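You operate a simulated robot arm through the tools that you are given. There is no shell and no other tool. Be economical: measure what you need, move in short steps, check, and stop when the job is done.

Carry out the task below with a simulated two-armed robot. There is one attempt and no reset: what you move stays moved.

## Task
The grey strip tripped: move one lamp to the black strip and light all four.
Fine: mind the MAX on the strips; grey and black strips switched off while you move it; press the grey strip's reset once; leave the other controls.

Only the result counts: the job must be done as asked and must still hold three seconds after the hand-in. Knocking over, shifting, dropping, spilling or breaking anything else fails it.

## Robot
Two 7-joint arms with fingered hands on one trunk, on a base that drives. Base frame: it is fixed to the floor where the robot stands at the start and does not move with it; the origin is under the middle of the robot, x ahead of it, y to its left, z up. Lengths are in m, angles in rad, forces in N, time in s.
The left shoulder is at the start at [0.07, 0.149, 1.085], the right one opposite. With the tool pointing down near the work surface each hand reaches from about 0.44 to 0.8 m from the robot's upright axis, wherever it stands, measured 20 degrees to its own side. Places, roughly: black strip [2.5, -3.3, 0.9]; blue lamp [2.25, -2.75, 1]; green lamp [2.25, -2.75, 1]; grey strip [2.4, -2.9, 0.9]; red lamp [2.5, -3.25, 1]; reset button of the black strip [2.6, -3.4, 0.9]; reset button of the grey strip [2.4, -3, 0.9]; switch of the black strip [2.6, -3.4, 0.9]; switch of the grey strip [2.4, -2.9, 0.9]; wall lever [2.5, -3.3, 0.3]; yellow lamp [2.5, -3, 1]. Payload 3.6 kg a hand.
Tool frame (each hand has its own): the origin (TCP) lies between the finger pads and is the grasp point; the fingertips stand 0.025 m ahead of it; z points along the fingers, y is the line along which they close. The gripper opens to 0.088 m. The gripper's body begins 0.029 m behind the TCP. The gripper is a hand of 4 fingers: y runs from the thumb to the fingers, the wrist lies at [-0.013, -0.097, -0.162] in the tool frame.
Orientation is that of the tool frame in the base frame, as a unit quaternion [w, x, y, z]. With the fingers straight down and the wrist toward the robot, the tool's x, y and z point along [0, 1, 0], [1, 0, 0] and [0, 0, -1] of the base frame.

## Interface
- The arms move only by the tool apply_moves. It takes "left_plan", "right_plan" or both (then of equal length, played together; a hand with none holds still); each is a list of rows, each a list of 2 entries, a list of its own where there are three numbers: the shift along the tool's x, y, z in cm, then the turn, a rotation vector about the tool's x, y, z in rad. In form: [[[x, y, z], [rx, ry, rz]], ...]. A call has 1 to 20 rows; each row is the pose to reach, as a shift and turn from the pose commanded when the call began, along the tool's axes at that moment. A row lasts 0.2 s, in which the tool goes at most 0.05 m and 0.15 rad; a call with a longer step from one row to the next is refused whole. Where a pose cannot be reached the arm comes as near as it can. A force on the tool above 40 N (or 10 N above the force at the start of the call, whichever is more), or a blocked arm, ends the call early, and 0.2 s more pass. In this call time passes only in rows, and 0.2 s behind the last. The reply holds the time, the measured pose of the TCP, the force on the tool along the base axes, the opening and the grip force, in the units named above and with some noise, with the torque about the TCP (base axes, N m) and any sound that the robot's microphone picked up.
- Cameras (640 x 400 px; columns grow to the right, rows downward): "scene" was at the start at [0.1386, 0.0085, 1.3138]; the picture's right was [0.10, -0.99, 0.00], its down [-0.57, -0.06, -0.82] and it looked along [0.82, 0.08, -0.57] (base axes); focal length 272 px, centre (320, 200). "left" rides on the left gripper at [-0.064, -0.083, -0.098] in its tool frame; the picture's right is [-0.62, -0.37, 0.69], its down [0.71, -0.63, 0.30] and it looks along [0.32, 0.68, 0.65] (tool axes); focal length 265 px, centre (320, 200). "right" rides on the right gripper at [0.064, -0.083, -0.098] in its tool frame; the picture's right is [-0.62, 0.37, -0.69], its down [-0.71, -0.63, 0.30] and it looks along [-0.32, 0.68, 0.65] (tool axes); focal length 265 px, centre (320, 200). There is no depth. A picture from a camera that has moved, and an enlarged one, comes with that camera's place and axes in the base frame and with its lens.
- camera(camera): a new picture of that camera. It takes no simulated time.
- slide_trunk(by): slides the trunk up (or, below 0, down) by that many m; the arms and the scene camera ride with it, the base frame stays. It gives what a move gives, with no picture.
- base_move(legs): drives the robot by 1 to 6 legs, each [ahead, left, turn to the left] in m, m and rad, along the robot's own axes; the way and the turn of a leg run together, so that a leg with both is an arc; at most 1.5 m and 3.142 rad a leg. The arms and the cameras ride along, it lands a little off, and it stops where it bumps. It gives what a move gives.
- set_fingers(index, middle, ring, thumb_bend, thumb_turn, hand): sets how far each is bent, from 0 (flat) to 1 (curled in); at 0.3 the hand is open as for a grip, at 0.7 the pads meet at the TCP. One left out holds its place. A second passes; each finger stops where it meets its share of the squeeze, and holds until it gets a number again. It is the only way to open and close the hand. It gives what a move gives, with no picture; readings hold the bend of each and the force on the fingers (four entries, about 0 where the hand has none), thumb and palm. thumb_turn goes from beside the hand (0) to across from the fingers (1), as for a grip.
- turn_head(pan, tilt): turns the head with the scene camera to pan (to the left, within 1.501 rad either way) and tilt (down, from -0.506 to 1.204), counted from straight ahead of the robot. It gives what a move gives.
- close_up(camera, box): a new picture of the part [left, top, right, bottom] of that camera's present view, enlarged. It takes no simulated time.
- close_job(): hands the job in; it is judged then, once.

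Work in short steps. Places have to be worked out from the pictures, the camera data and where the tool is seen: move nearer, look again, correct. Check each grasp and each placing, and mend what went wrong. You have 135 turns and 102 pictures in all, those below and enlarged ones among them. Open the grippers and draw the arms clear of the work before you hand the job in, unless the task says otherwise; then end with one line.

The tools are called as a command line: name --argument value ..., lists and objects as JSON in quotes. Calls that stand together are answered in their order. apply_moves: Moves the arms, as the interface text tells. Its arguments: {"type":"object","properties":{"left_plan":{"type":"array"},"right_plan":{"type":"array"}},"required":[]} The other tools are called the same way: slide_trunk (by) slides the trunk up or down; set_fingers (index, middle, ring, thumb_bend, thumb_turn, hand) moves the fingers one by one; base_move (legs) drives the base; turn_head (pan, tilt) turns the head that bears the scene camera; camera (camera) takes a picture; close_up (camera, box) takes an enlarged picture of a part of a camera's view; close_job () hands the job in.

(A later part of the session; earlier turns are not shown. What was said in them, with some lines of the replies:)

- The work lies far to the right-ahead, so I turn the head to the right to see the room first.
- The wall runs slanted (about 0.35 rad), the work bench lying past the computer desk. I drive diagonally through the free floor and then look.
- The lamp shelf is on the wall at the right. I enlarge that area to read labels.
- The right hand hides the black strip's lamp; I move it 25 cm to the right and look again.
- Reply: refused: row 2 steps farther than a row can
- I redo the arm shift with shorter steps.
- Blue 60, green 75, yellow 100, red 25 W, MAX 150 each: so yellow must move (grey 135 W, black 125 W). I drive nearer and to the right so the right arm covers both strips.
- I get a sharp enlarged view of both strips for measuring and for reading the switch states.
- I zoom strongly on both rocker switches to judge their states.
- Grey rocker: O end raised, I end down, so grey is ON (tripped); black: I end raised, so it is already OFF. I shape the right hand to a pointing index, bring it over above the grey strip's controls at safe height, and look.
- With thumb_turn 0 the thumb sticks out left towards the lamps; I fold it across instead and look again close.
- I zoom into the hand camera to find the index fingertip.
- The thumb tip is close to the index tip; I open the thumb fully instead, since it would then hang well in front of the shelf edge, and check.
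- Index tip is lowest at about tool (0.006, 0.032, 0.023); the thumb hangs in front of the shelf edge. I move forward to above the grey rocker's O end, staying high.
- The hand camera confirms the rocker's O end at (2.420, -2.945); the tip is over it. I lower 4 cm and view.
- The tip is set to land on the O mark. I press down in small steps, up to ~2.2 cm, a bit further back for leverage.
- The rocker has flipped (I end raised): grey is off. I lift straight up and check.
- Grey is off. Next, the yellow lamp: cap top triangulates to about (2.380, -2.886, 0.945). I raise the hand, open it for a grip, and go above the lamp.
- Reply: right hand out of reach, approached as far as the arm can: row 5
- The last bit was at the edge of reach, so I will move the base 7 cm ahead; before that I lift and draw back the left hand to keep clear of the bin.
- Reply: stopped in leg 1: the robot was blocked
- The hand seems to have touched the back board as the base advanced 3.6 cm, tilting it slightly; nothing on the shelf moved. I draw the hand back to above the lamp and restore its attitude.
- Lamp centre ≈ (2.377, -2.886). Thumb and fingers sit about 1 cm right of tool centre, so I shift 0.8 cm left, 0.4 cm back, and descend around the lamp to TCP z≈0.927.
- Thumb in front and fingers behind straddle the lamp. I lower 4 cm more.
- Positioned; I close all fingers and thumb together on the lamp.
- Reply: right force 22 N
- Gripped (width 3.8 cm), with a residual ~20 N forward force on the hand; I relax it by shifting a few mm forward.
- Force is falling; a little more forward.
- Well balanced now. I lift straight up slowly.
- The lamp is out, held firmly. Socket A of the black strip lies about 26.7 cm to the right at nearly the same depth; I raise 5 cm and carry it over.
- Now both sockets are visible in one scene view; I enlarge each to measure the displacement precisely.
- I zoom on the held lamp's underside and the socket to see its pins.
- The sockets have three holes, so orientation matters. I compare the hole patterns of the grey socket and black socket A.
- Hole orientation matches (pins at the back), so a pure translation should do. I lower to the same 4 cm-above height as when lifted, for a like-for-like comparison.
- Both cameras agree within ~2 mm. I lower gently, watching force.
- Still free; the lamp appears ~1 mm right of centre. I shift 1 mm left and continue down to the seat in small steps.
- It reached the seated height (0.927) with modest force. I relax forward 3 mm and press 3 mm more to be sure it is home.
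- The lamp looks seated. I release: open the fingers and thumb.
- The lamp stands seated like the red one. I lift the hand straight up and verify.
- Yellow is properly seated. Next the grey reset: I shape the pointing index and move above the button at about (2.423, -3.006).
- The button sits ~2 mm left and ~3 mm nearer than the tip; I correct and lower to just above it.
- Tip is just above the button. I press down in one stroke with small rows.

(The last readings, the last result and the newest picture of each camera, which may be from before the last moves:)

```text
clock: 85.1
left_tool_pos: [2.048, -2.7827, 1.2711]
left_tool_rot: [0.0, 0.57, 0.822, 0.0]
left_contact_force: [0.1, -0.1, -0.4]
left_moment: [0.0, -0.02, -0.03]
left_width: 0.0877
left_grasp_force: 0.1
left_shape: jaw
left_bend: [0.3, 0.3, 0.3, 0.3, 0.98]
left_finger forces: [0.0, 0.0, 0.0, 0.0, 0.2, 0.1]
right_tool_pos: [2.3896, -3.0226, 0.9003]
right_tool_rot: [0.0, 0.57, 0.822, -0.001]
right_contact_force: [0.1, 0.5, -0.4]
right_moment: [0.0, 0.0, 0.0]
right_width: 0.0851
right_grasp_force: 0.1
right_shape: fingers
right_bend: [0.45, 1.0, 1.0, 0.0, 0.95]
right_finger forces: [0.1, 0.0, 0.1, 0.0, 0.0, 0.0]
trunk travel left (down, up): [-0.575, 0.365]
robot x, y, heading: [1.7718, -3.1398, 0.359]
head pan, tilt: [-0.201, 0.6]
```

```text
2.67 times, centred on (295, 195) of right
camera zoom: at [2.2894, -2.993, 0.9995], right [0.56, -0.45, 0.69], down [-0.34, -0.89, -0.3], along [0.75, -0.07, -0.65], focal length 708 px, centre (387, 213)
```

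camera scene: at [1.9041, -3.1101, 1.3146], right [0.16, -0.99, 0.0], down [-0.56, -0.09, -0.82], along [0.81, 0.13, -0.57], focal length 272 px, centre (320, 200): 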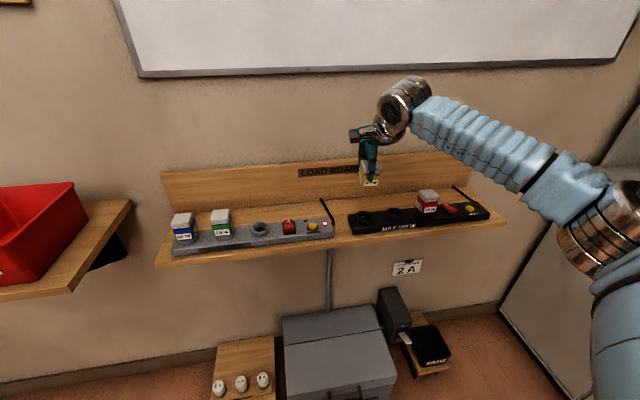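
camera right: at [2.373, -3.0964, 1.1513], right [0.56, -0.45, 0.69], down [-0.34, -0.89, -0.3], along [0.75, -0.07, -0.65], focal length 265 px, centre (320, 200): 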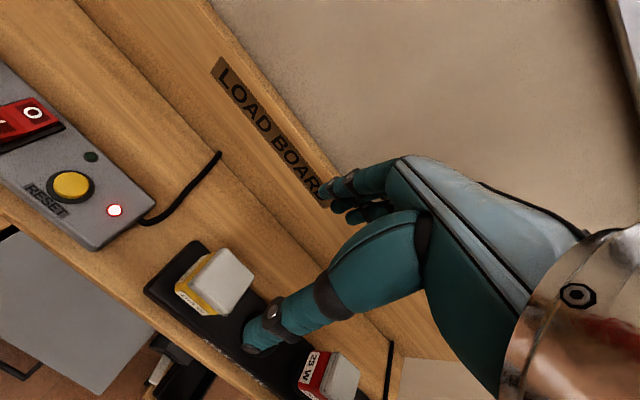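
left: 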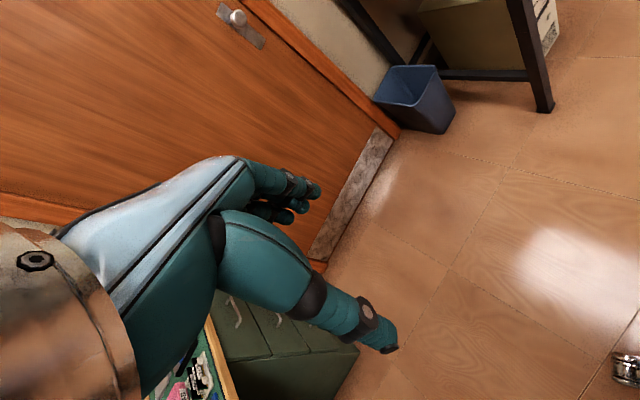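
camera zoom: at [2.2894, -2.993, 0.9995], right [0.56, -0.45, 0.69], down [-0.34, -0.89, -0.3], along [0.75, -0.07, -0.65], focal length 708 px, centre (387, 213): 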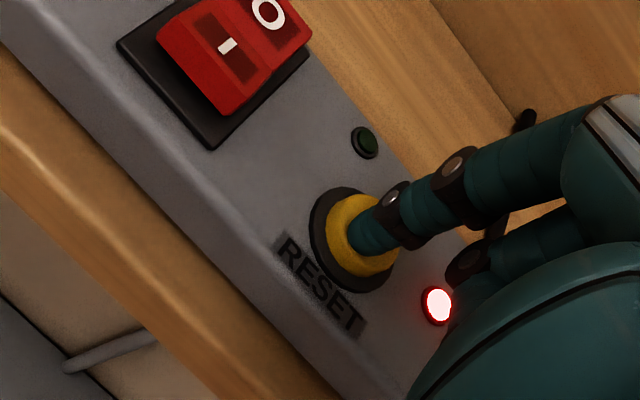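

No force yet; the tip is just at the button centre. I continue the stroke down.

apply_moves --right_plan '[[[0, 0, 0.2], [0, 0, 0]], [[0, 0, 0.4], [0, 0, 0]]]'

close_up --camera "right" --box '[220, 120, 370, 270]'

```text
clock: 85.7
left_tool_pos: [2.0457, -2.7824, 1.2709]
left_tool_rot: [0.0, 0.57, 0.822, 0.001]
left_contact_force: [0.2, -0.1, 0.1]
left_moment: [0.01, -0.02, -0.01]
left_width: 0.0879
left_grasp_force: 0.0
left_shape: jaw
left_bend: [0.3, 0.3, 0.3, 0.3, 0.98]
left_finger forces: [0.1, 0.1, 0.1, 0.1, 0.1, 0.0]
right_tool_pos: [2.3905, -3.0233, 0.897]
right_tool_rot: [0.0, 0.57, 0.821, 0.0]
right_contact_force: [0.8, 0.2, 1.7]
right_moment: [0.05, -0.03, 0.02]
right_width: 0.0854
right_grasp_force: 1.1
right_shape: fingers
right_bend: [0.45, 1.0, 1.0, 0.0, 0.95]
right_finger forces: [1.6, 0.1, 0.0, 0.0, 0.0, 0.1]
trunk travel left (down, up): [-0.575, 0.365]
robot x, y, heading: [1.7654, -3.1384, 0.358]
head pan, tilt: [-0.201, 0.6]
heard: click
```

```text
2.67 times, centred on (295, 195) of right
camera zoom: at [2.289, -2.9934, 0.9959], right [0.56, -0.45, 0.69], down [-0.34, -0.89, -0.3], along [0.75, -0.06, -0.65], focal length 708 px, centre (387, 213)
```

zoom: 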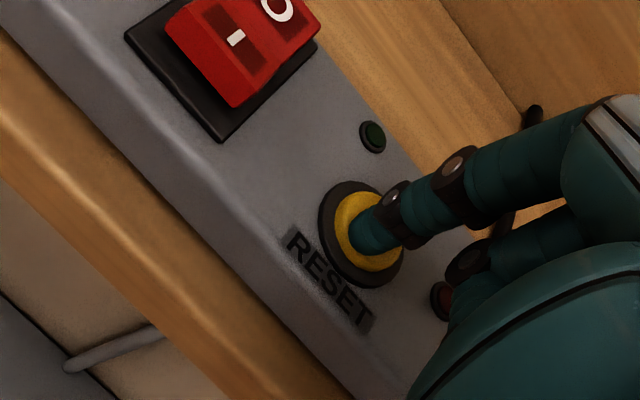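

Click heard once and the red trip light is out. I lift straight off and move over the I end of the grey rocker.

apply_moves --right_plan '[[[0, 0, -2], [0, 0, 0]], [[0, 0, -5], [0, 0, 0]], [[3, 0.3, -6.5], [0, 0, 0]], [[5.7, 0.55, -6.5], [0, 0, 0]], [[5.7, 0.55, -4], [0, 0, 0]]]'

close_up --camera "right" --box '[170, 120, 370, 320]'

```text
clock: 86.9
left_tool_pos: [2.048, -2.7839, 1.272]
left_tool_rot: [-0.001, 0.571, 0.821, 0.001]
left_contact_force: [0.4, -0.9, -0.2]
left_moment: [0.04, -0.02, 0.02]
left_width: 0.0878
left_grasp_force: 0.0
left_shape: jaw
left_bend: [0.3, 0.3, 0.3, 0.3, 0.98]
left_finger forces: [0.0, 0.0, 0.1, 0.0, 0.0, 0.0]
right_tool_pos: [2.3754, -2.9695, 0.9366]
right_tool_rot: [0.0, 0.57, 0.821, 0.0]
right_contact_force: [0.1, 0.0, -0.8]
right_moment: [0.04, -0.01, 0.0]
right_width: 0.0851
right_grasp_force: 0.0
right_shape: fingers
right_bend: [0.45, 1.0, 1.0, 0.0, 0.95]
right_finger forces: [0.1, 0.0, 0.1, 0.0, 0.0, 0.0]
trunk travel left (down, up): [-0.575, 0.365]
robot x, y, heading: [1.7718, -3.1392, 0.351]
head pan, tilt: [-0.201, 0.6]
```

```text
2.00 times, centred on (270, 220) of right
camera zoom: at [2.2747, -2.9389, 1.036], right [0.56, -0.45, 0.69], down [-0.34, -0.89, -0.3], along [0.75, -0.06, -0.65], focal length 531 px, centre (420, 160)
```

zoom: 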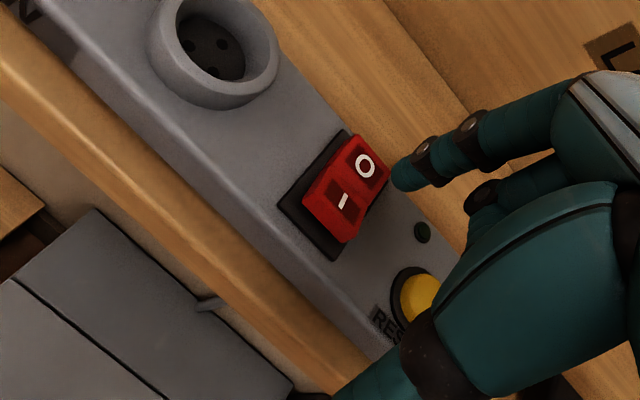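

By the hand camera the I mark is ~7 mm nearer and 3 mm left of the tip; I correct and lower to near contact.

apply_moves --right_plan '[[[0.3, -0.75, 0.5], [0, 0, 0]], [[0.3, -0.75, 2], [0, 0, 0]]]'

close_up --camera "right" --box '[220, 120, 370, 270]'

```text
clock: 87.5
left_tool_pos: [2.0482, -2.7828, 1.2704]
left_tool_rot: [0.0, 0.57, 0.822, 0.001]
left_contact_force: [0.7, 0.1, 0.8]
left_moment: [0.0, 0.03, 0.0]
left_width: 0.0877
left_grasp_force: 0.1
left_shape: jaw
left_bend: [0.3, 0.3, 0.3, 0.3, 0.98]
left_finger forces: [0.0, 0.1, 0.0, 0.0, 0.0, 0.0]
right_tool_pos: [2.3672, -2.9678, 0.9156]
right_tool_rot: [0.0, 0.57, 0.822, -0.001]
right_contact_force: [-0.2, -0.3, 0.0]
right_moment: [-0.02, 0.0, 0.0]
right_width: 0.0853
right_grasp_force: 0.1
right_shape: fingers
right_bend: [0.45, 1.0, 1.0, 0.0, 0.95]
right_finger forces: [0.0, 0.0, 0.1, 0.0, 0.1, 0.1]
trunk travel left (down, up): [-0.575, 0.365]
robot x, y, heading: [1.7694, -3.1423, 0.356]
head pan, tilt: [-0.201, 0.6]
```

```text
2.67 times, centred on (295, 195) of right
camera zoom: at [2.2664, -2.9379, 1.0149], right [0.56, -0.45, 0.69], down [-0.34, -0.89, -0.3], along [0.75, -0.07, -0.66], focal length 708 px, centre (387, 213)
```

zoom: 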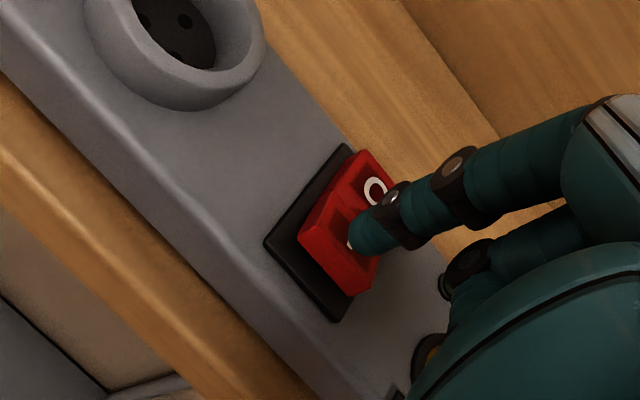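

The tip is over the I mark. I press down.

apply_moves --right_plan '[[[0, 0, 0.5], [0, 0, 0]], [[0, 0, 0.9], [0, 0, 0]], [[0, 0, 1.2], [0, 0, 0]], [[0, 0, 1.5], [0, 0, 0]]]'

close_up --camera "right" --box '[170, 120, 370, 320]'

```text
clock: 88.5
left_tool_pos: [2.0482, -2.7834, 1.2716]
left_tool_rot: [0.0, 0.57, 0.821, 0.0]
left_contact_force: [-0.1, -0.6, 0.1]
left_moment: [0.02, 0.01, 0.02]
left_width: 0.0876
left_grasp_force: 0.0
left_shape: jaw
left_bend: [0.3, 0.3, 0.3, 0.3, 0.98]
left_finger forces: [0.0, 0.0, 0.0, 0.1, 0.0, 0.0]
right_tool_pos: [2.3662, -2.9666, 0.9016]
right_tool_rot: [0.001, 0.57, 0.822, 0.0]
right_contact_force: [0.6, -0.3, 0.5]
right_moment: [0.0, 0.01, 0.01]
right_width: 0.0843
right_grasp_force: 0.7
right_shape: fingers
right_bend: [0.45, 1.0, 1.0, 0.0, 0.95]
right_finger forces: [0.6, 0.1, 0.0, 0.1, 0.0, 0.0]
trunk travel left (down, up): [-0.575, 0.365]
robot x, y, heading: [1.7679, -3.1444, 0.358]
head pan, tilt: [-0.201, 0.6]
```

```text
2.00 times, centred on (270, 220) of right
camera zoom: at [2.266, -2.9376, 1.0003], right [0.56, -0.45, 0.69], down [-0.34, -0.89, -0.3], along [0.75, -0.07, -0.65], focal length 531 px, centre (420, 160)
```

zoom: 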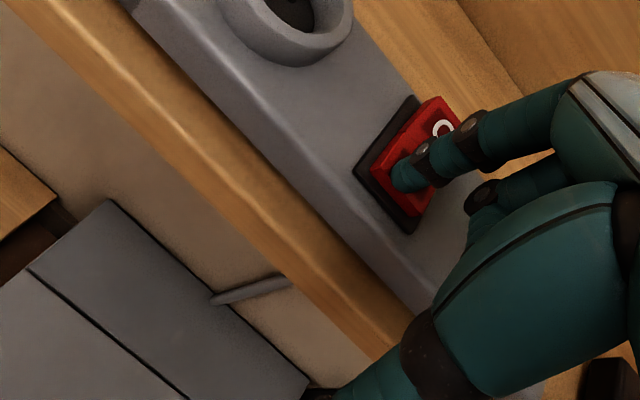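

Contact just made; I press 4 mm further.

apply_moves --right_plan '[[[0, 0, 0.2], [0, 0, 0]], [[0, 0, 0.4], [0, 0, 0]]]'

close_up --camera "right" --box '[170, 120, 370, 320]'

```text
clock: 89.1
left_tool_pos: [2.0445, -2.7832, 1.2723]
left_tool_rot: [0.001, 0.57, 0.822, 0.001]
left_contact_force: [-0.6, 0.0, 0.2]
left_moment: [-0.03, 0.01, -0.04]
left_width: 0.0878
left_grasp_force: 0.1
left_shape: jaw
left_bend: [0.3, 0.3, 0.3, 0.3, 0.98]
left_finger forces: [0.0, 0.0, 0.1, 0.0, 0.0, 0.0]
right_tool_pos: [2.366, -2.9687, 0.9012]
right_tool_rot: [0.001, 0.57, 0.822, 0.002]
right_contact_force: [-1.7, -0.9, 8.2]
right_moment: [0.17, -0.24, 0.01]
right_width: 0.0847
right_grasp_force: 4.7
right_shape: fingers
right_bend: [0.45, 1.0, 1.0, 0.0, 0.95]
right_finger forces: [8.6, 0.1, 0.0, 0.1, 0.1, 0.0]
trunk travel left (down, up): [-0.575, 0.365]
robot x, y, heading: [1.7707, -3.1397, 0.353]
head pan, tilt: [-0.201, 0.6]
```

```text
2.00 times, centred on (270, 220) of right
camera zoom: at [2.2651, -2.9379, 0.9993], right [0.56, -0.45, 0.69], down [-0.34, -0.89, -0.31], along [0.76, -0.06, -0.65], focal length 531 px, centre (420, 160)
```

zoom: 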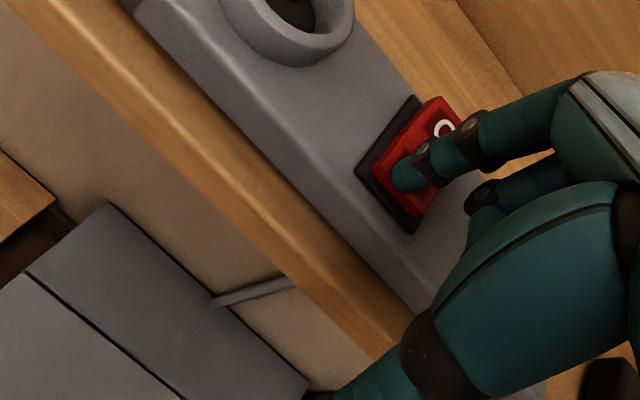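

It is firm against the stop (8 N). I lift off, draw back and check the switch and lamps.

apply_moves --right_plan '[[[0, 0, -2], [0, 0, 0]], [[0, 0, -6], [0, 0, 0]], [[0, 0, -10], [0, 0, 0]], [[-2, 0, -13], [0, 0, 0]]]'

close_up --camera "scene" --box '[155, 170, 345, 270]'

```text
clock: 90.1
left_tool_pos: [2.0469, -2.7842, 1.2714]
left_tool_rot: [0.0, 0.569, 0.822, 0.0]
left_contact_force: [-0.1, -0.4, 0.1]
left_moment: [0.02, 0.02, 0.0]
left_width: 0.0875
left_grasp_force: 0.0
left_shape: jaw
left_bend: [0.3, 0.3, 0.3, 0.3, 0.98]
left_finger forces: [0.0, 0.0, 0.0, 0.0, 0.0, 0.1]
right_tool_pos: [2.3742, -2.9872, 1.0273]
right_tool_rot: [0.0, 0.57, 0.822, -0.001]
right_contact_force: [0.2, -1.0, -0.4]
right_moment: [0.01, -0.01, 0.04]
right_width: 0.085
right_grasp_force: 0.0
right_shape: fingers
right_bend: [0.45, 1.0, 1.0, 0.0, 0.95]
right_finger forces: [0.0, 0.1, 0.0, 0.0, 0.0, 0.0]
trunk travel left (down, up): [-0.575, 0.365]
robot x, y, heading: [1.7694, -3.1421, 0.359]
head pan, tilt: [-0.201, 0.6]
```

```text
3.37 times, centred on (250, 220) of scene
camera zoom: at [1.9034, -3.1106, 1.3147], right [0.16, -0.99, 0.0], down [-0.56, -0.09, -0.83], along [0.81, 0.13, -0.56], focal length 916 px, centre (556, 133)
```

zoom: 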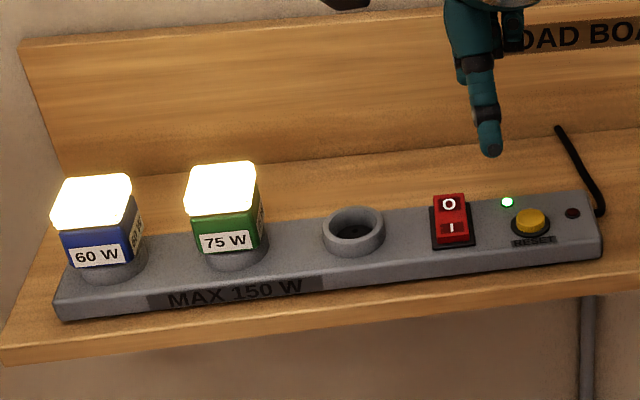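

Blue and green are lit, grey's green LED on. Now the black strip: I carry the pointing hand ~41 cm right, above its rocker's I end.

apply_moves --right_plan '[[[-4, 0, -2], [0, 0, 0]], [[-8.5, 0, -2], [0, 0, 0]], [[-13, 0, -2], [0, 0, 0]], [[-17.5, -0.5, -2], [0, 0, 0]], [[-22, -0.5, -2], [0, 0, 0]], [[-26.5, -1, -2], [0, 0, 0]], [[-31, -1, -2], [0, 0, 0]], [[-35.5, -1.5, -2], [0, 0, 0]], [[-40, -1.7, -2], [0, 0, 0]], [[-41.5, -1.7, 1], [0, 0, 0]], [[-41.5, -1.7, 5], [0, 0, 0]]]'

camera --camera "right"

camera --camera "scene"

```text
clock: 92.5
left_tool_pos: [2.0419, -2.7839, 1.2714]
left_tool_rot: [0.003, 0.57, 0.822, 0.002]
left_contact_force: [-0.5, -0.1, -0.4]
left_moment: [-0.02, -0.02, 0.01]
left_width: 0.0878
left_grasp_force: 0.0
left_shape: jaw
left_bend: [0.3, 0.3, 0.3, 0.3, 0.98]
left_finger forces: [0.0, 0.1, 0.0, 0.1, 0.0, 0.1]
right_tool_pos: [2.4827, -3.3615, 0.98]
right_tool_rot: [0.003, 0.572, 0.82, 0.006]
right_contact_force: [-0.7, -0.8, -1.0]
right_moment: [0.03, -0.03, -0.04]
right_width: 0.085
right_grasp_force: 0.1
right_shape: fingers
right_bend: [0.45, 1.0, 1.0, 0.0, 0.95]
right_finger forces: [0.1, 0.0, 0.0, 0.1, 0.0, 0.0]
right hand out of reach, approached as far as the arm can: row 9, 10, 11
trunk travel left (down, up): [-0.575, 0.365]
robot x, y, heading: [1.7704, -3.1408, 0.356]
head pan, tilt: [-0.201, 0.6]
```

```text
32 pictures are left
camera right: at [2.382, -3.331, 1.0788], right [0.55, -0.46, 0.7], down [-0.34, -0.89, -0.31], along [0.76, -0.06, -0.65], focal length 265 px, centre (320, 200)
```

right: 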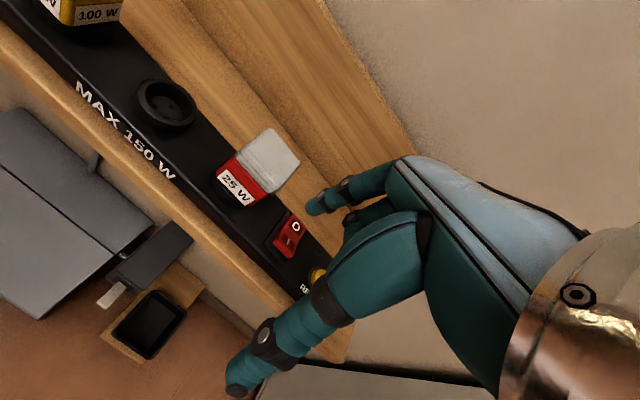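

```text
31 pictures are left
camera scene: at [1.8994, -3.1111, 1.315], right [0.16, -0.99, 0.0], down [-0.55, -0.09, -0.83], along [0.82, 0.13, -0.56], focal length 272 px, centre (320, 200)
```

scene: 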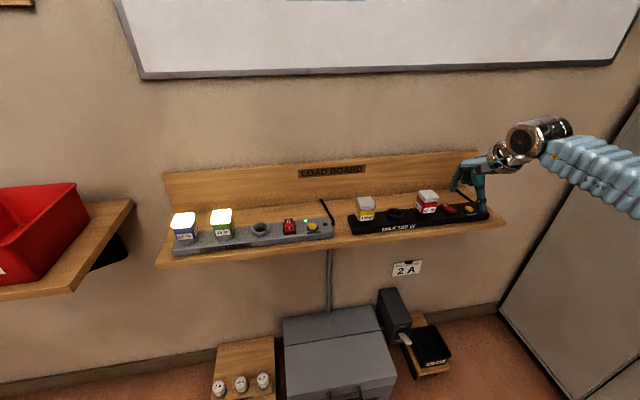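

Slightly out of reach. I raise the hand and drive the base 12 cm to the right.

apply_moves --right_plan '[[[0, -1, -4], [0, 0, 0]], [[2, -2, -8], [0, 0, 0]]]'

base_move --legs '[[0, -0.12, 0]]'

camera --camera "right"

```text
clock: 93.1
left_tool_pos: [2.0445, -2.7826, 1.2713]
left_tool_rot: [0.001, 0.57, 0.821, 0.001]
left_contact_force: [-0.7, 0.8, 0.7]
left_moment: [-0.02, 0.02, 0.03]
left_width: 0.0876
left_grasp_force: 0.1
left_shape: jaw
left_bend: [0.3, 0.3, 0.3, 0.3, 0.98]
left_finger forces: [0.0, 0.0, 0.1, 0.0, 0.0, 0.1]
right_tool_pos: [2.4568, -3.3488, 1.0576]
right_tool_rot: [0.0, 0.569, 0.822, -0.001]
right_contact_force: [0.6, -0.3, -0.8]
right_moment: [-0.01, 0.02, -0.01]
right_width: 0.0849
right_grasp_force: 0.0
right_shape: fingers
right_bend: [0.45, 1.0, 1.0, 0.0, 0.95]
right_finger forces: [0.0, 0.0, 0.0, 0.0, 0.0, 0.1]
trunk travel left (down, up): [-0.575, 0.365]
robot x, y, heading: [1.7673, -3.1421, 0.36]
head pan, tilt: [-0.201, 0.6]
```

```text
clock: 94.0
left_tool_pos: [2.0482, -2.7908, 1.2709]
left_tool_rot: [0.0, 0.569, 0.822, 0.001]
left_contact_force: [0.4, 0.1, 0.0]
left_moment: [0.02, -0.01, 0.0]
left_width: 0.0876
left_grasp_force: 0.0
left_shape: jaw
left_bend: [0.3, 0.3, 0.3, 0.3, 0.98]
left_finger forces: [0.1, 0.0, 0.0, 0.1, 0.1, 0.0]
right_tool_pos: [2.4599, -3.3584, 1.0547]
right_tool_rot: [0.0, 0.57, 0.821, -0.003]
right_contact_force: [-0.2, 0.1, -0.7]
right_moment: [-0.01, 0.02, 0.01]
right_width: 0.0848
right_grasp_force: 0.1
right_shape: fingers
right_bend: [0.45, 1.0, 1.0, 0.0, 0.95]
right_finger forces: [0.0, 0.0, 0.0, 0.0, 0.0, 0.0]
trunk travel left (down, up): [-0.575, 0.365]
robot x, y, heading: [1.7709, -3.1498, 0.36]
head pan, tilt: [-0.201, 0.6]
stopped in leg 1: the robot was blocked; the commanded pose is now the measured one
```

```text
30 pictures are left
camera right: at [2.3603, -3.3277, 1.1533], right [0.57, -0.45, 0.69], down [-0.34, -0.89, -0.3], along [0.75, -0.07, -0.66], focal length 265 px, centre (320, 200)
```

right: 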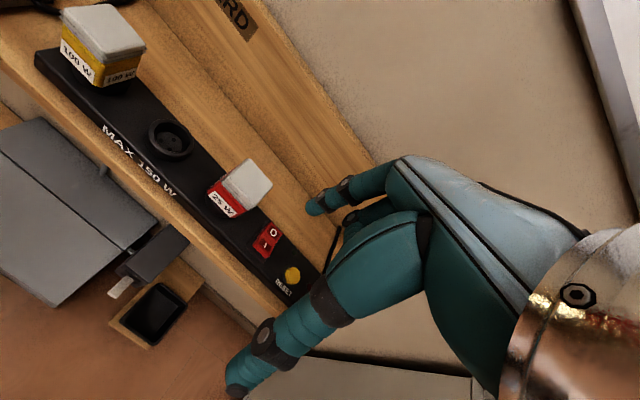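

The base was blocked; I look down to see what it is touching.

turn_head --pan -0.2 --tilt 1.15

camera --camera "scene"

```text
clock: 95.0
left_tool_pos: [2.0507, -2.7895, 1.2704]
left_tool_rot: [0.001, 0.57, 0.822, 0.0]
left_contact_force: [0.4, 0.1, 0.0]
left_moment: [0.01, -0.01, -0.02]
left_width: 0.0879
left_grasp_force: 0.0
left_shape: jaw
left_bend: [0.3, 0.3, 0.3, 0.3, 0.98]
left_finger forces: [0.0, 0.0, 0.1, 0.0, 0.0, 0.0]
right_tool_pos: [2.4624, -3.3573, 1.0534]
right_tool_rot: [0.0, 0.57, 0.822, -0.004]
right_contact_force: [-0.1, 0.5, 0.4]
right_moment: [-0.02, 0.03, -0.01]
right_width: 0.0847
right_grasp_force: 0.1
right_shape: fingers
right_bend: [0.45, 1.0, 1.0, 0.0, 0.95]
right_finger forces: [0.0, 0.0, 0.1, 0.0, 0.0, 0.0]
trunk travel left (down, up): [-0.575, 0.365]
robot x, y, heading: [1.7719, -3.149, 0.358]
head pan, tilt: [-0.201, 1.15]
```

```text
29 pictures are left
camera scene: at [1.8776, -3.12, 1.273], right [0.16, -0.99, 0.0], down [-0.9, -0.14, -0.41], along [0.4, 0.06, -0.91], focal length 272 px, centre (320, 200)
```

scene: 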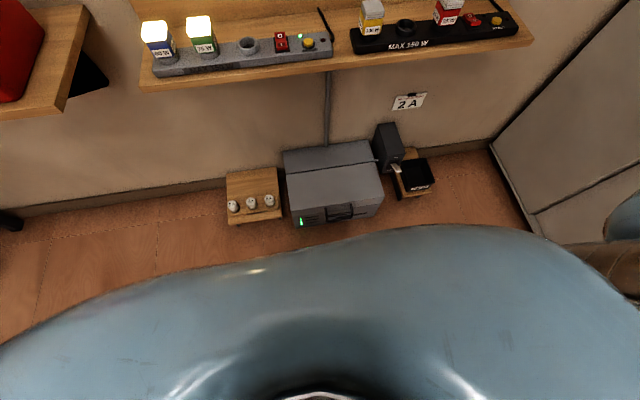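

The floor ahead is clear; perhaps the right side touches something. I look to the right.

turn_head --pan -1.2 --tilt 0.8

camera --camera "scene"

```text
clock: 96.3
left_tool_pos: [2.049, -2.791, 1.27]
left_tool_rot: [0.0, 0.57, 0.821, 0.001]
left_contact_force: [0.0, -0.6, 0.3]
left_moment: [0.01, -0.02, -0.03]
left_width: 0.0878
left_grasp_force: 0.0
left_shape: jaw
left_bend: [0.3, 0.3, 0.3, 0.3, 0.98]
left_finger forces: [0.0, 0.0, 0.0, 0.0, 0.0, 0.0]
right_tool_pos: [2.4613, -3.3582, 1.0527]
right_tool_rot: [0.0, 0.57, 0.822, -0.004]
right_contact_force: [0.0, 1.0, -0.7]
right_moment: [-0.01, -0.04, 0.0]
right_width: 0.085
right_grasp_force: 0.1
right_shape: fingers
right_bend: [0.45, 1.0, 1.0, 0.0, 0.95]
right_finger forces: [0.0, 0.0, 0.0, 0.0, 0.0, 0.0]
trunk travel left (down, up): [-0.575, 0.365]
robot x, y, heading: [1.7719, -3.1481, 0.358]
head pan, tilt: [-1.201, 0.799]
```

```text
28 pictures are left
camera scene: at [1.8727, -3.1908, 1.2978], right [-0.75, -0.67, 0.0], down [-0.48, 0.53, -0.7], along [0.46, -0.52, -0.72], focal length 272 px, centre (320, 200)
```

scene: 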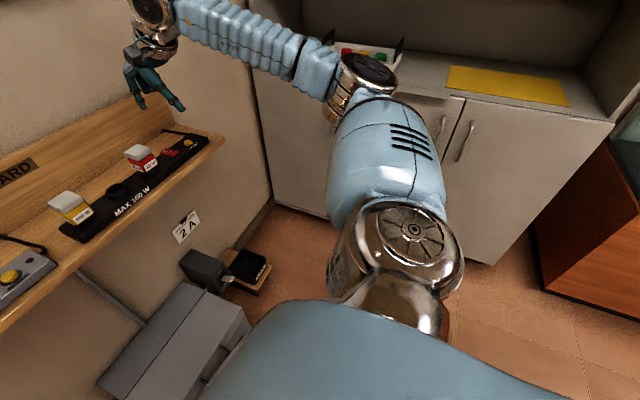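

The elbow has 0.5 m of room, so probably the base front touches the fuse box. I back off 4 cm, then go right 13 cm.

base_move --legs '[[-0.05, 0, 0], [0, -0.13, 0]]'

turn_head --pan -0.2 --tilt 0.7

camera --camera "scene"

camera --camera "right"

```text
clock: 99.5
left_tool_pos: [2.048, -2.9301, 1.2705]
left_tool_rot: [0.001, 0.57, 0.822, 0.001]
left_contact_force: [0.4, -0.4, -0.2]
left_moment: [0.03, -0.01, -0.03]
left_width: 0.0877
left_grasp_force: 0.2
left_shape: jaw
left_bend: [0.3, 0.3, 0.3, 0.3, 0.98]
left_finger forces: [0.0, 0.0, 0.0, 0.0, 0.0, 0.0]
right_tool_pos: [2.46, -3.4978, 1.0527]
right_tool_rot: [0.0, 0.57, 0.822, -0.004]
right_contact_force: [0.4, -0.2, 0.2]
right_moment: [0.0, -0.03, -0.02]
right_width: 0.085
right_grasp_force: 0.0
right_shape: fingers
right_bend: [0.45, 1.0, 1.0, 0.0, 0.95]
right_finger forces: [0.1, 0.0, 0.1, 0.0, 0.0, 0.0]
trunk travel left (down, up): [-0.575, 0.365]
robot x, y, heading: [1.7677, -3.2866, 0.356]
head pan, tilt: [-1.201, 0.799]
```

```text
clock: 100.8
left_tool_pos: [2.0487, -2.9291, 1.2714]
left_tool_rot: [0.001, 0.57, 0.822, 0.001]
left_contact_force: [-1.1, 0.0, 0.0]
left_moment: [0.0, 0.02, 0.01]
left_width: 0.0878
left_grasp_force: 0.0
left_shape: jaw
left_bend: [0.3, 0.3, 0.3, 0.3, 0.98]
left_finger forces: [0.0, 0.0, 0.0, 0.1, 0.1, 0.1]
right_tool_pos: [2.4583, -3.4957, 1.0524]
right_tool_rot: [0.0, 0.57, 0.821, -0.004]
right_contact_force: [0.0, -0.2, -0.6]
right_moment: [0.04, -0.02, -0.03]
right_width: 0.085
right_grasp_force: 0.0
right_shape: fingers
right_bend: [0.45, 1.0, 1.0, 0.0, 0.95]
right_finger forces: [0.0, 0.1, 0.1, 0.0, 0.1, 0.0]
trunk travel left (down, up): [-0.575, 0.365]
robot x, y, heading: [1.7706, -3.2852, 0.364]
head pan, tilt: [-0.201, 0.7]
```

```text
27 pictures are left
camera scene: at [1.9015, -3.2579, 1.306], right [0.16, -0.99, 0.0], down [-0.64, -0.1, -0.76], along [0.76, 0.12, -0.64], focal length 272 px, centre (320, 200)
```

scene: 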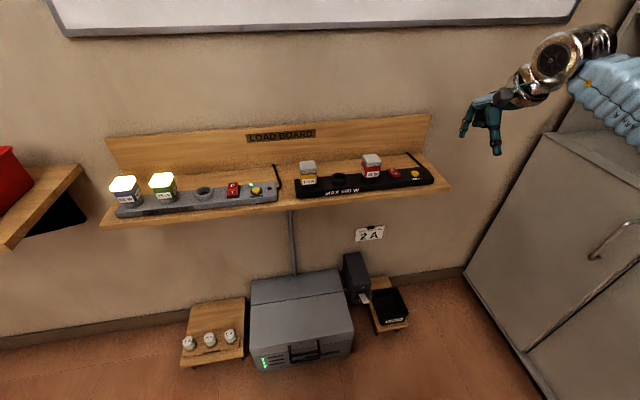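

```text
26 pictures are left
camera right: at [2.3589, -3.4653, 1.1526], right [0.57, -0.45, 0.69], down [-0.34, -0.89, -0.3], along [0.75, -0.07, -0.66], focal length 265 px, centre (320, 200)
```

right: 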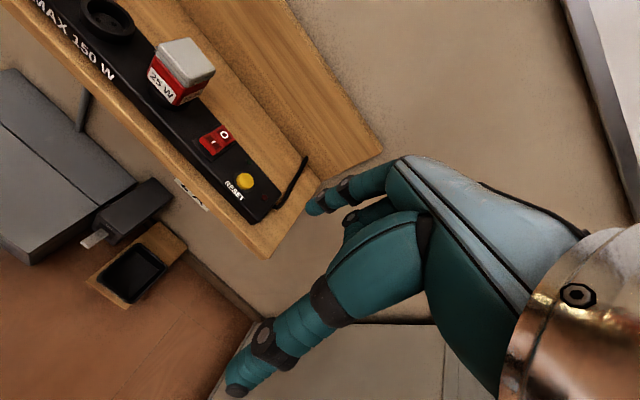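

Now well in reach. The black rocker's I mark lies about 8 cm left and 8 cm ahead of the tip; I move most of it and view closely.

apply_moves --right_plan '[[[3, 3, 0], [0, 0, 0]], [[6, 6, 0], [0, 0, 0]], [[8, 7.5, 2], [0, 0, 0]], [[8, 7.7, 6], [0, 0, 0]], [[8, 7.7, 9.5], [0, 0, 0]]]'

close_up --camera "right" --box '[170, 120, 370, 320]'

close_up --camera "scene" --box '[340, 110, 460, 200]'

```text
clock: 102.0
left_tool_pos: [2.0476, -2.9285, 1.2708]
left_tool_rot: [0.001, 0.569, 0.822, 0.0]
left_contact_force: [0.3, 0.8, -0.8]
left_moment: [-0.02, 0.01, 0.04]
left_width: 0.0878
left_grasp_force: 0.0
left_shape: jaw
left_bend: [0.3, 0.3, 0.3, 0.3, 0.98]
left_finger forces: [0.0, 0.0, 0.0, 0.0, 0.0, 0.0]
right_tool_pos: [2.5037, -3.3942, 0.9571]
right_tool_rot: [-0.001, 0.57, 0.822, -0.004]
right_contact_force: [0.3, -0.8, -0.7]
right_moment: [-0.01, 0.01, 0.04]
right_width: 0.0847
right_grasp_force: 0.1
right_shape: fingers
right_bend: [0.45, 1.0, 1.0, 0.0, 0.95]
right_finger forces: [0.1, 0.0, 0.0, 0.0, 0.0, 0.0]
trunk travel left (down, up): [-0.575, 0.365]
robot x, y, heading: [1.7723, -3.2904, 0.36]
head pan, tilt: [-0.201, 0.7]
```

```text
2.00 times, centred on (270, 220) of right
camera zoom: at [2.4032, -3.3635, 1.0565], right [0.57, -0.45, 0.69], down [-0.34, -0.89, -0.3], along [0.75, -0.07, -0.66], focal length 531 px, centre (420, 160)
```

zoom: 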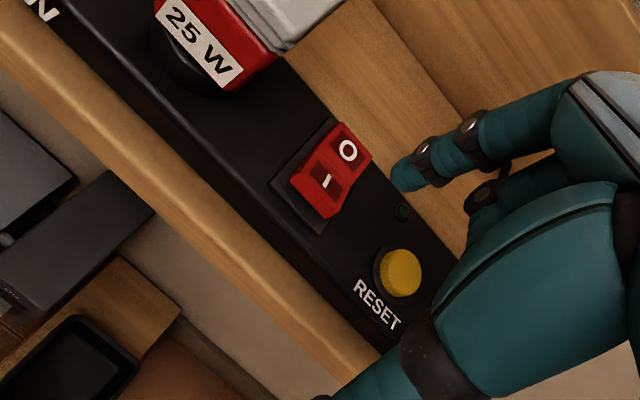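

```text
4.44 times, centred on (400, 155) of scene
camera zoom: at [1.9019, -3.2578, 1.306], right [0.16, -0.99, 0.0], down [-0.64, -0.1, -0.76], along [0.76, 0.12, -0.64], focal length 1209 px, centre (-36, 400)
```

zoom: 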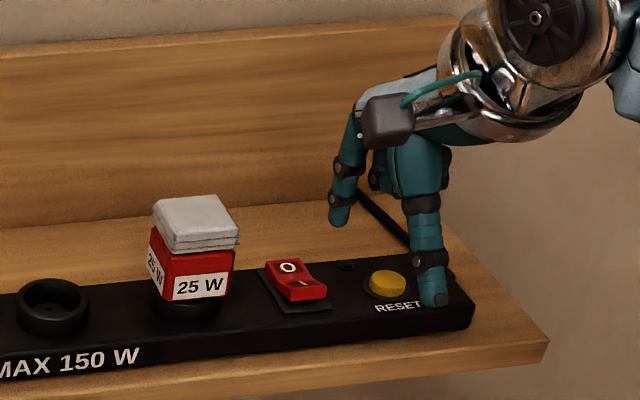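

The I mark is ~6 mm left and ~9 mm ahead of the tip. I correct and lower close to contact.

apply_moves --right_plan '[[[0.63, 0.86, 1], [0, 0, 0]], [[0.63, 0.86, 2.5], [0, 0, 0]], [[0.63, 0.86, 4.1], [0, 0, 0]]]'

close_up --camera "right" --box '[220, 120, 370, 270]'

```text
clock: 102.8
left_tool_pos: [2.0487, -2.9294, 1.2717]
left_tool_rot: [0.0, 0.57, 0.821, 0.001]
left_contact_force: [-0.1, -0.2, 0.2]
left_moment: [-0.01, -0.01, 0.01]
left_width: 0.0877
left_grasp_force: 0.0
left_shape: jaw
left_bend: [0.3, 0.3, 0.3, 0.3, 0.98]
left_finger forces: [0.0, 0.1, 0.0, 0.0, 0.0, 0.0]
right_tool_pos: [2.5065, -3.3857, 0.9168]
right_tool_rot: [-0.001, 0.57, 0.822, -0.004]
right_contact_force: [0.2, 0.6, -0.2]
right_moment: [-0.02, 0.01, -0.01]
right_width: 0.0847
right_grasp_force: 0.0
right_shape: fingers
right_bend: [0.45, 1.0, 1.0, 0.0, 0.95]
right_finger forces: [0.1, 0.1, 0.1, 0.0, 0.0, 0.0]
trunk travel left (down, up): [-0.575, 0.365]
robot x, y, heading: [1.7686, -3.2859, 0.357]
head pan, tilt: [-0.201, 0.7]
```

```text
2.67 times, centred on (295, 195) of right
camera zoom: at [2.4079, -3.3557, 1.0157], right [0.57, -0.45, 0.69], down [-0.34, -0.89, -0.3], along [0.75, -0.07, -0.66], focal length 708 px, centre (387, 213)
```

zoom: 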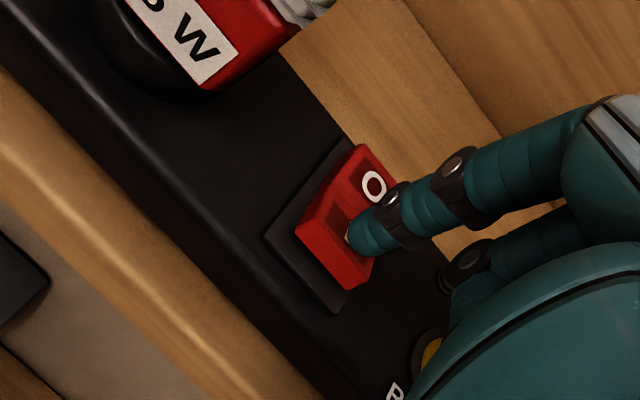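

Same picture as for the grey rocker. I press down.

apply_moves --right_plan '[[[0, -0.1, 0.5], [0, 0, 0]], [[0, -0.1, 1.0], [0, 0, 0]], [[0, -0.1, 1.4], [0, 0, 0]], [[0, -0.1, 1.7], [0, 0, 0]], [[0, -0.1, 1.9], [0, 0, 0]]]'

```text
clock: 104.0
left_tool_pos: [2.0463, -2.9282, 1.2706]
left_tool_rot: [0.001, 0.57, 0.822, 0.001]
left_contact_force: [-0.5, -0.1, -0.3]
left_moment: [0.01, 0.01, 0.0]
left_width: 0.0878
left_grasp_force: 0.1
left_shape: jaw
left_bend: [0.3, 0.3, 0.3, 0.3, 0.98]
left_finger forces: [0.0, 0.0, 0.1, 0.1, 0.0, 0.0]
right_tool_pos: [2.5059, -3.3867, 0.9012]
right_tool_rot: [0.001, 0.569, 0.822, -0.002]
right_contact_force: [-1.0, -0.3, 9.9]
right_moment: [0.18, -0.23, 0.0]
right_width: 0.0854
right_grasp_force: 4.9
right_shape: fingers
right_bend: [0.44, 1.0, 1.0, 0.0, 0.95]
right_finger forces: [9.1, 0.0, 0.2, 0.1, 0.0, 0.0]
trunk travel left (down, up): [-0.575, 0.365]
robot x, y, heading: [1.7699, -3.2896, 0.361]
head pan, tilt: [-0.201, 0.7]
```

Firm at the stop. I lift straight up, draw back, and look at everything.

apply_moves --right_plan '[[[0, 0, -2], [0, 0, 0]], [[0, 0, -6], [0, 0, 0]], [[0, 0, -10], [0, 0, 0]], [[0, 0, -14], [0, 0, 0]], [[0, -4, -16], [0, 0, 0]], [[0, -8, -16], [0, 0, 0]], [[0, -12, -16], [0, 0, 0]]]'

camera --camera "scene"

close_up --camera "scene" --box '[100, 120, 450, 240]'

```text
clock: 105.6
left_tool_pos: [2.0459, -2.9285, 1.2703]
left_tool_rot: [0.001, 0.57, 0.822, 0.001]
left_contact_force: [0.3, 0.4, 0.0]
left_moment: [0.0, -0.02, 0.02]
left_width: 0.0876
left_grasp_force: 0.1
left_shape: jaw
left_bend: [0.3, 0.3, 0.3, 0.3, 0.98]
left_finger forces: [0.0, 0.0, 0.1, 0.1, 0.0, 0.1]
right_tool_pos: [2.3945, -3.4283, 1.0589]
right_tool_rot: [0.0, 0.57, 0.821, -0.005]
right_contact_force: [-0.8, -0.3, 0.6]
right_moment: [-0.01, 0.03, 0.01]
right_width: 0.0849
right_grasp_force: 0.1
right_shape: fingers
right_bend: [0.45, 1.0, 1.0, 0.0, 0.95]
right_finger forces: [0.0, 0.0, 0.0, 0.0, 0.0, 0.0]
trunk travel left (down, up): [-0.575, 0.365]
robot x, y, heading: [1.7706, -3.291, 0.355]
head pan, tilt: [-0.201, 0.7]
```

```text
22 pictures are left
camera scene: at [1.9, -3.2582, 1.3062], right [0.16, -0.99, 0.0], down [-0.64, -0.1, -0.77], along [0.76, 0.12, -0.64], focal length 272 px, centre (320, 200)
```

scene: 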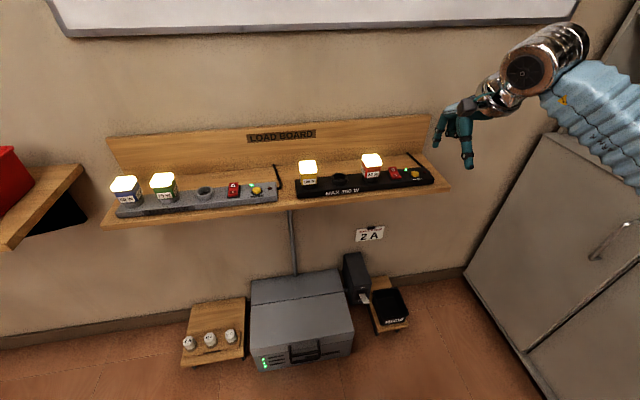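

```text
1.83 times, centred on (275, 180) of scene
camera zoom: at [1.9, -3.2582, 1.3062], right [0.16, -0.99, 0.0], down [-0.64, -0.1, -0.77], along [0.76, 0.12, -0.64], focal length 498 px, centre (402, 237)
```

zoom: 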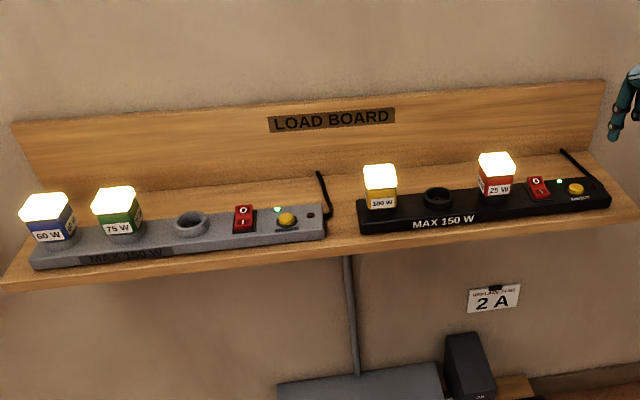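

All four lamps are lit, both green LEDs on, nothing else changed. I open the right hand and back the robot off a little.

set_fingers --hand "right" --index 0.3 --middle 0.3 --ring 0.3 --thumb_bend 0.3 --thumb_turn 1

base_move --legs '[[-0.15, 0, 0]]'

camera --camera "scene"

```text
clock: 106.6
left_tool_pos: [2.0484, -2.9287, 1.2711]
left_tool_rot: [0.0, 0.57, 0.822, 0.001]
left_contact_force: [0.3, -0.1, 0.3]
left_moment: [0.01, 0.0, -0.03]
left_width: 0.0878
left_grasp_force: 0.0
left_shape: jaw
left_bend: [0.3, 0.3, 0.3, 0.3, 0.98]
left_finger forces: [0.0, 0.0, 0.0, 0.0, 0.0, 0.1]
right_tool_pos: [2.396, -3.4282, 1.0581]
right_tool_rot: [-0.001, 0.57, 0.822, -0.004]
right_contact_force: [0.2, -0.4, 0.2]
right_moment: [-0.01, 0.0, 0.01]
right_width: 0.0848
right_grasp_force: 0.1
right_shape: fingers
right_bend: [0.3, 0.3, 0.3, 0.3, 0.97]
right_finger forces: [0.0, 0.1, 0.0, 0.0, 0.1, 0.0]
trunk travel left (down, up): [-0.575, 0.365]
robot x, y, heading: [1.7697, -3.2871, 0.357]
head pan, tilt: [-0.201, 0.7]
```

```text
clock: 109.1
left_tool_pos: [1.9109, -2.9802, 1.2706]
left_tool_rot: [0.0, 0.57, 0.822, 0.0]
left_contact_force: [-0.5, 0.7, 0.1]
left_moment: [0.02, -0.01, 0.03]
left_width: 0.0881
left_grasp_force: 0.0
left_shape: jaw
left_bend: [0.3, 0.3, 0.3, 0.3, 0.98]
left_finger forces: [0.1, 0.1, 0.1, 0.0, 0.0, 0.0]
right_tool_pos: [2.2583, -3.4795, 1.0565]
right_tool_rot: [-0.002, 0.57, 0.821, -0.005]
right_contact_force: [0.0, 0.0, -0.7]
right_moment: [-0.02, 0.0, -0.01]
right_width: 0.0849
right_grasp_force: 0.1
right_shape: fingers
right_bend: [0.3, 0.3, 0.3, 0.3, 0.97]
right_finger forces: [0.0, 0.0, 0.0, 0.1, 0.0, 0.0]
trunk travel left (down, up): [-0.575, 0.365]
robot x, y, heading: [1.6274, -3.3423, 0.362]
head pan, tilt: [-0.201, 0.7]
```

```text
20 pictures are left
camera scene: at [1.7611, -3.3108, 1.3058], right [0.15, -0.99, 0.0], down [-0.64, -0.1, -0.76], along [0.75, 0.12, -0.65], focal length 272 px, centre (320, 200)
```

scene: 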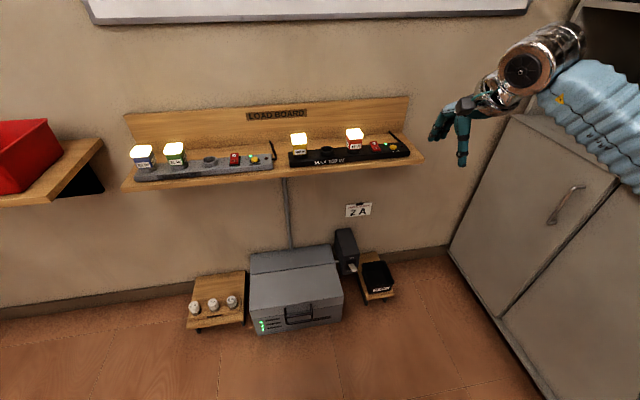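

All four lamps remain lit and the arms are clear; I hand in.

close_job

```text
The job is handed in.
```

The yellow 100 W lamp is now on the black strip and all four lamps are lit. The loads are 135 W on grey and 125 W on black, both under the 150 W MAX. Both strips were off during the move, and the grey reset was pressed once. The robot was blocked twice while driving beside the shelf, and I could not confirm what it touched, but nothing looked moved in the last pictures.
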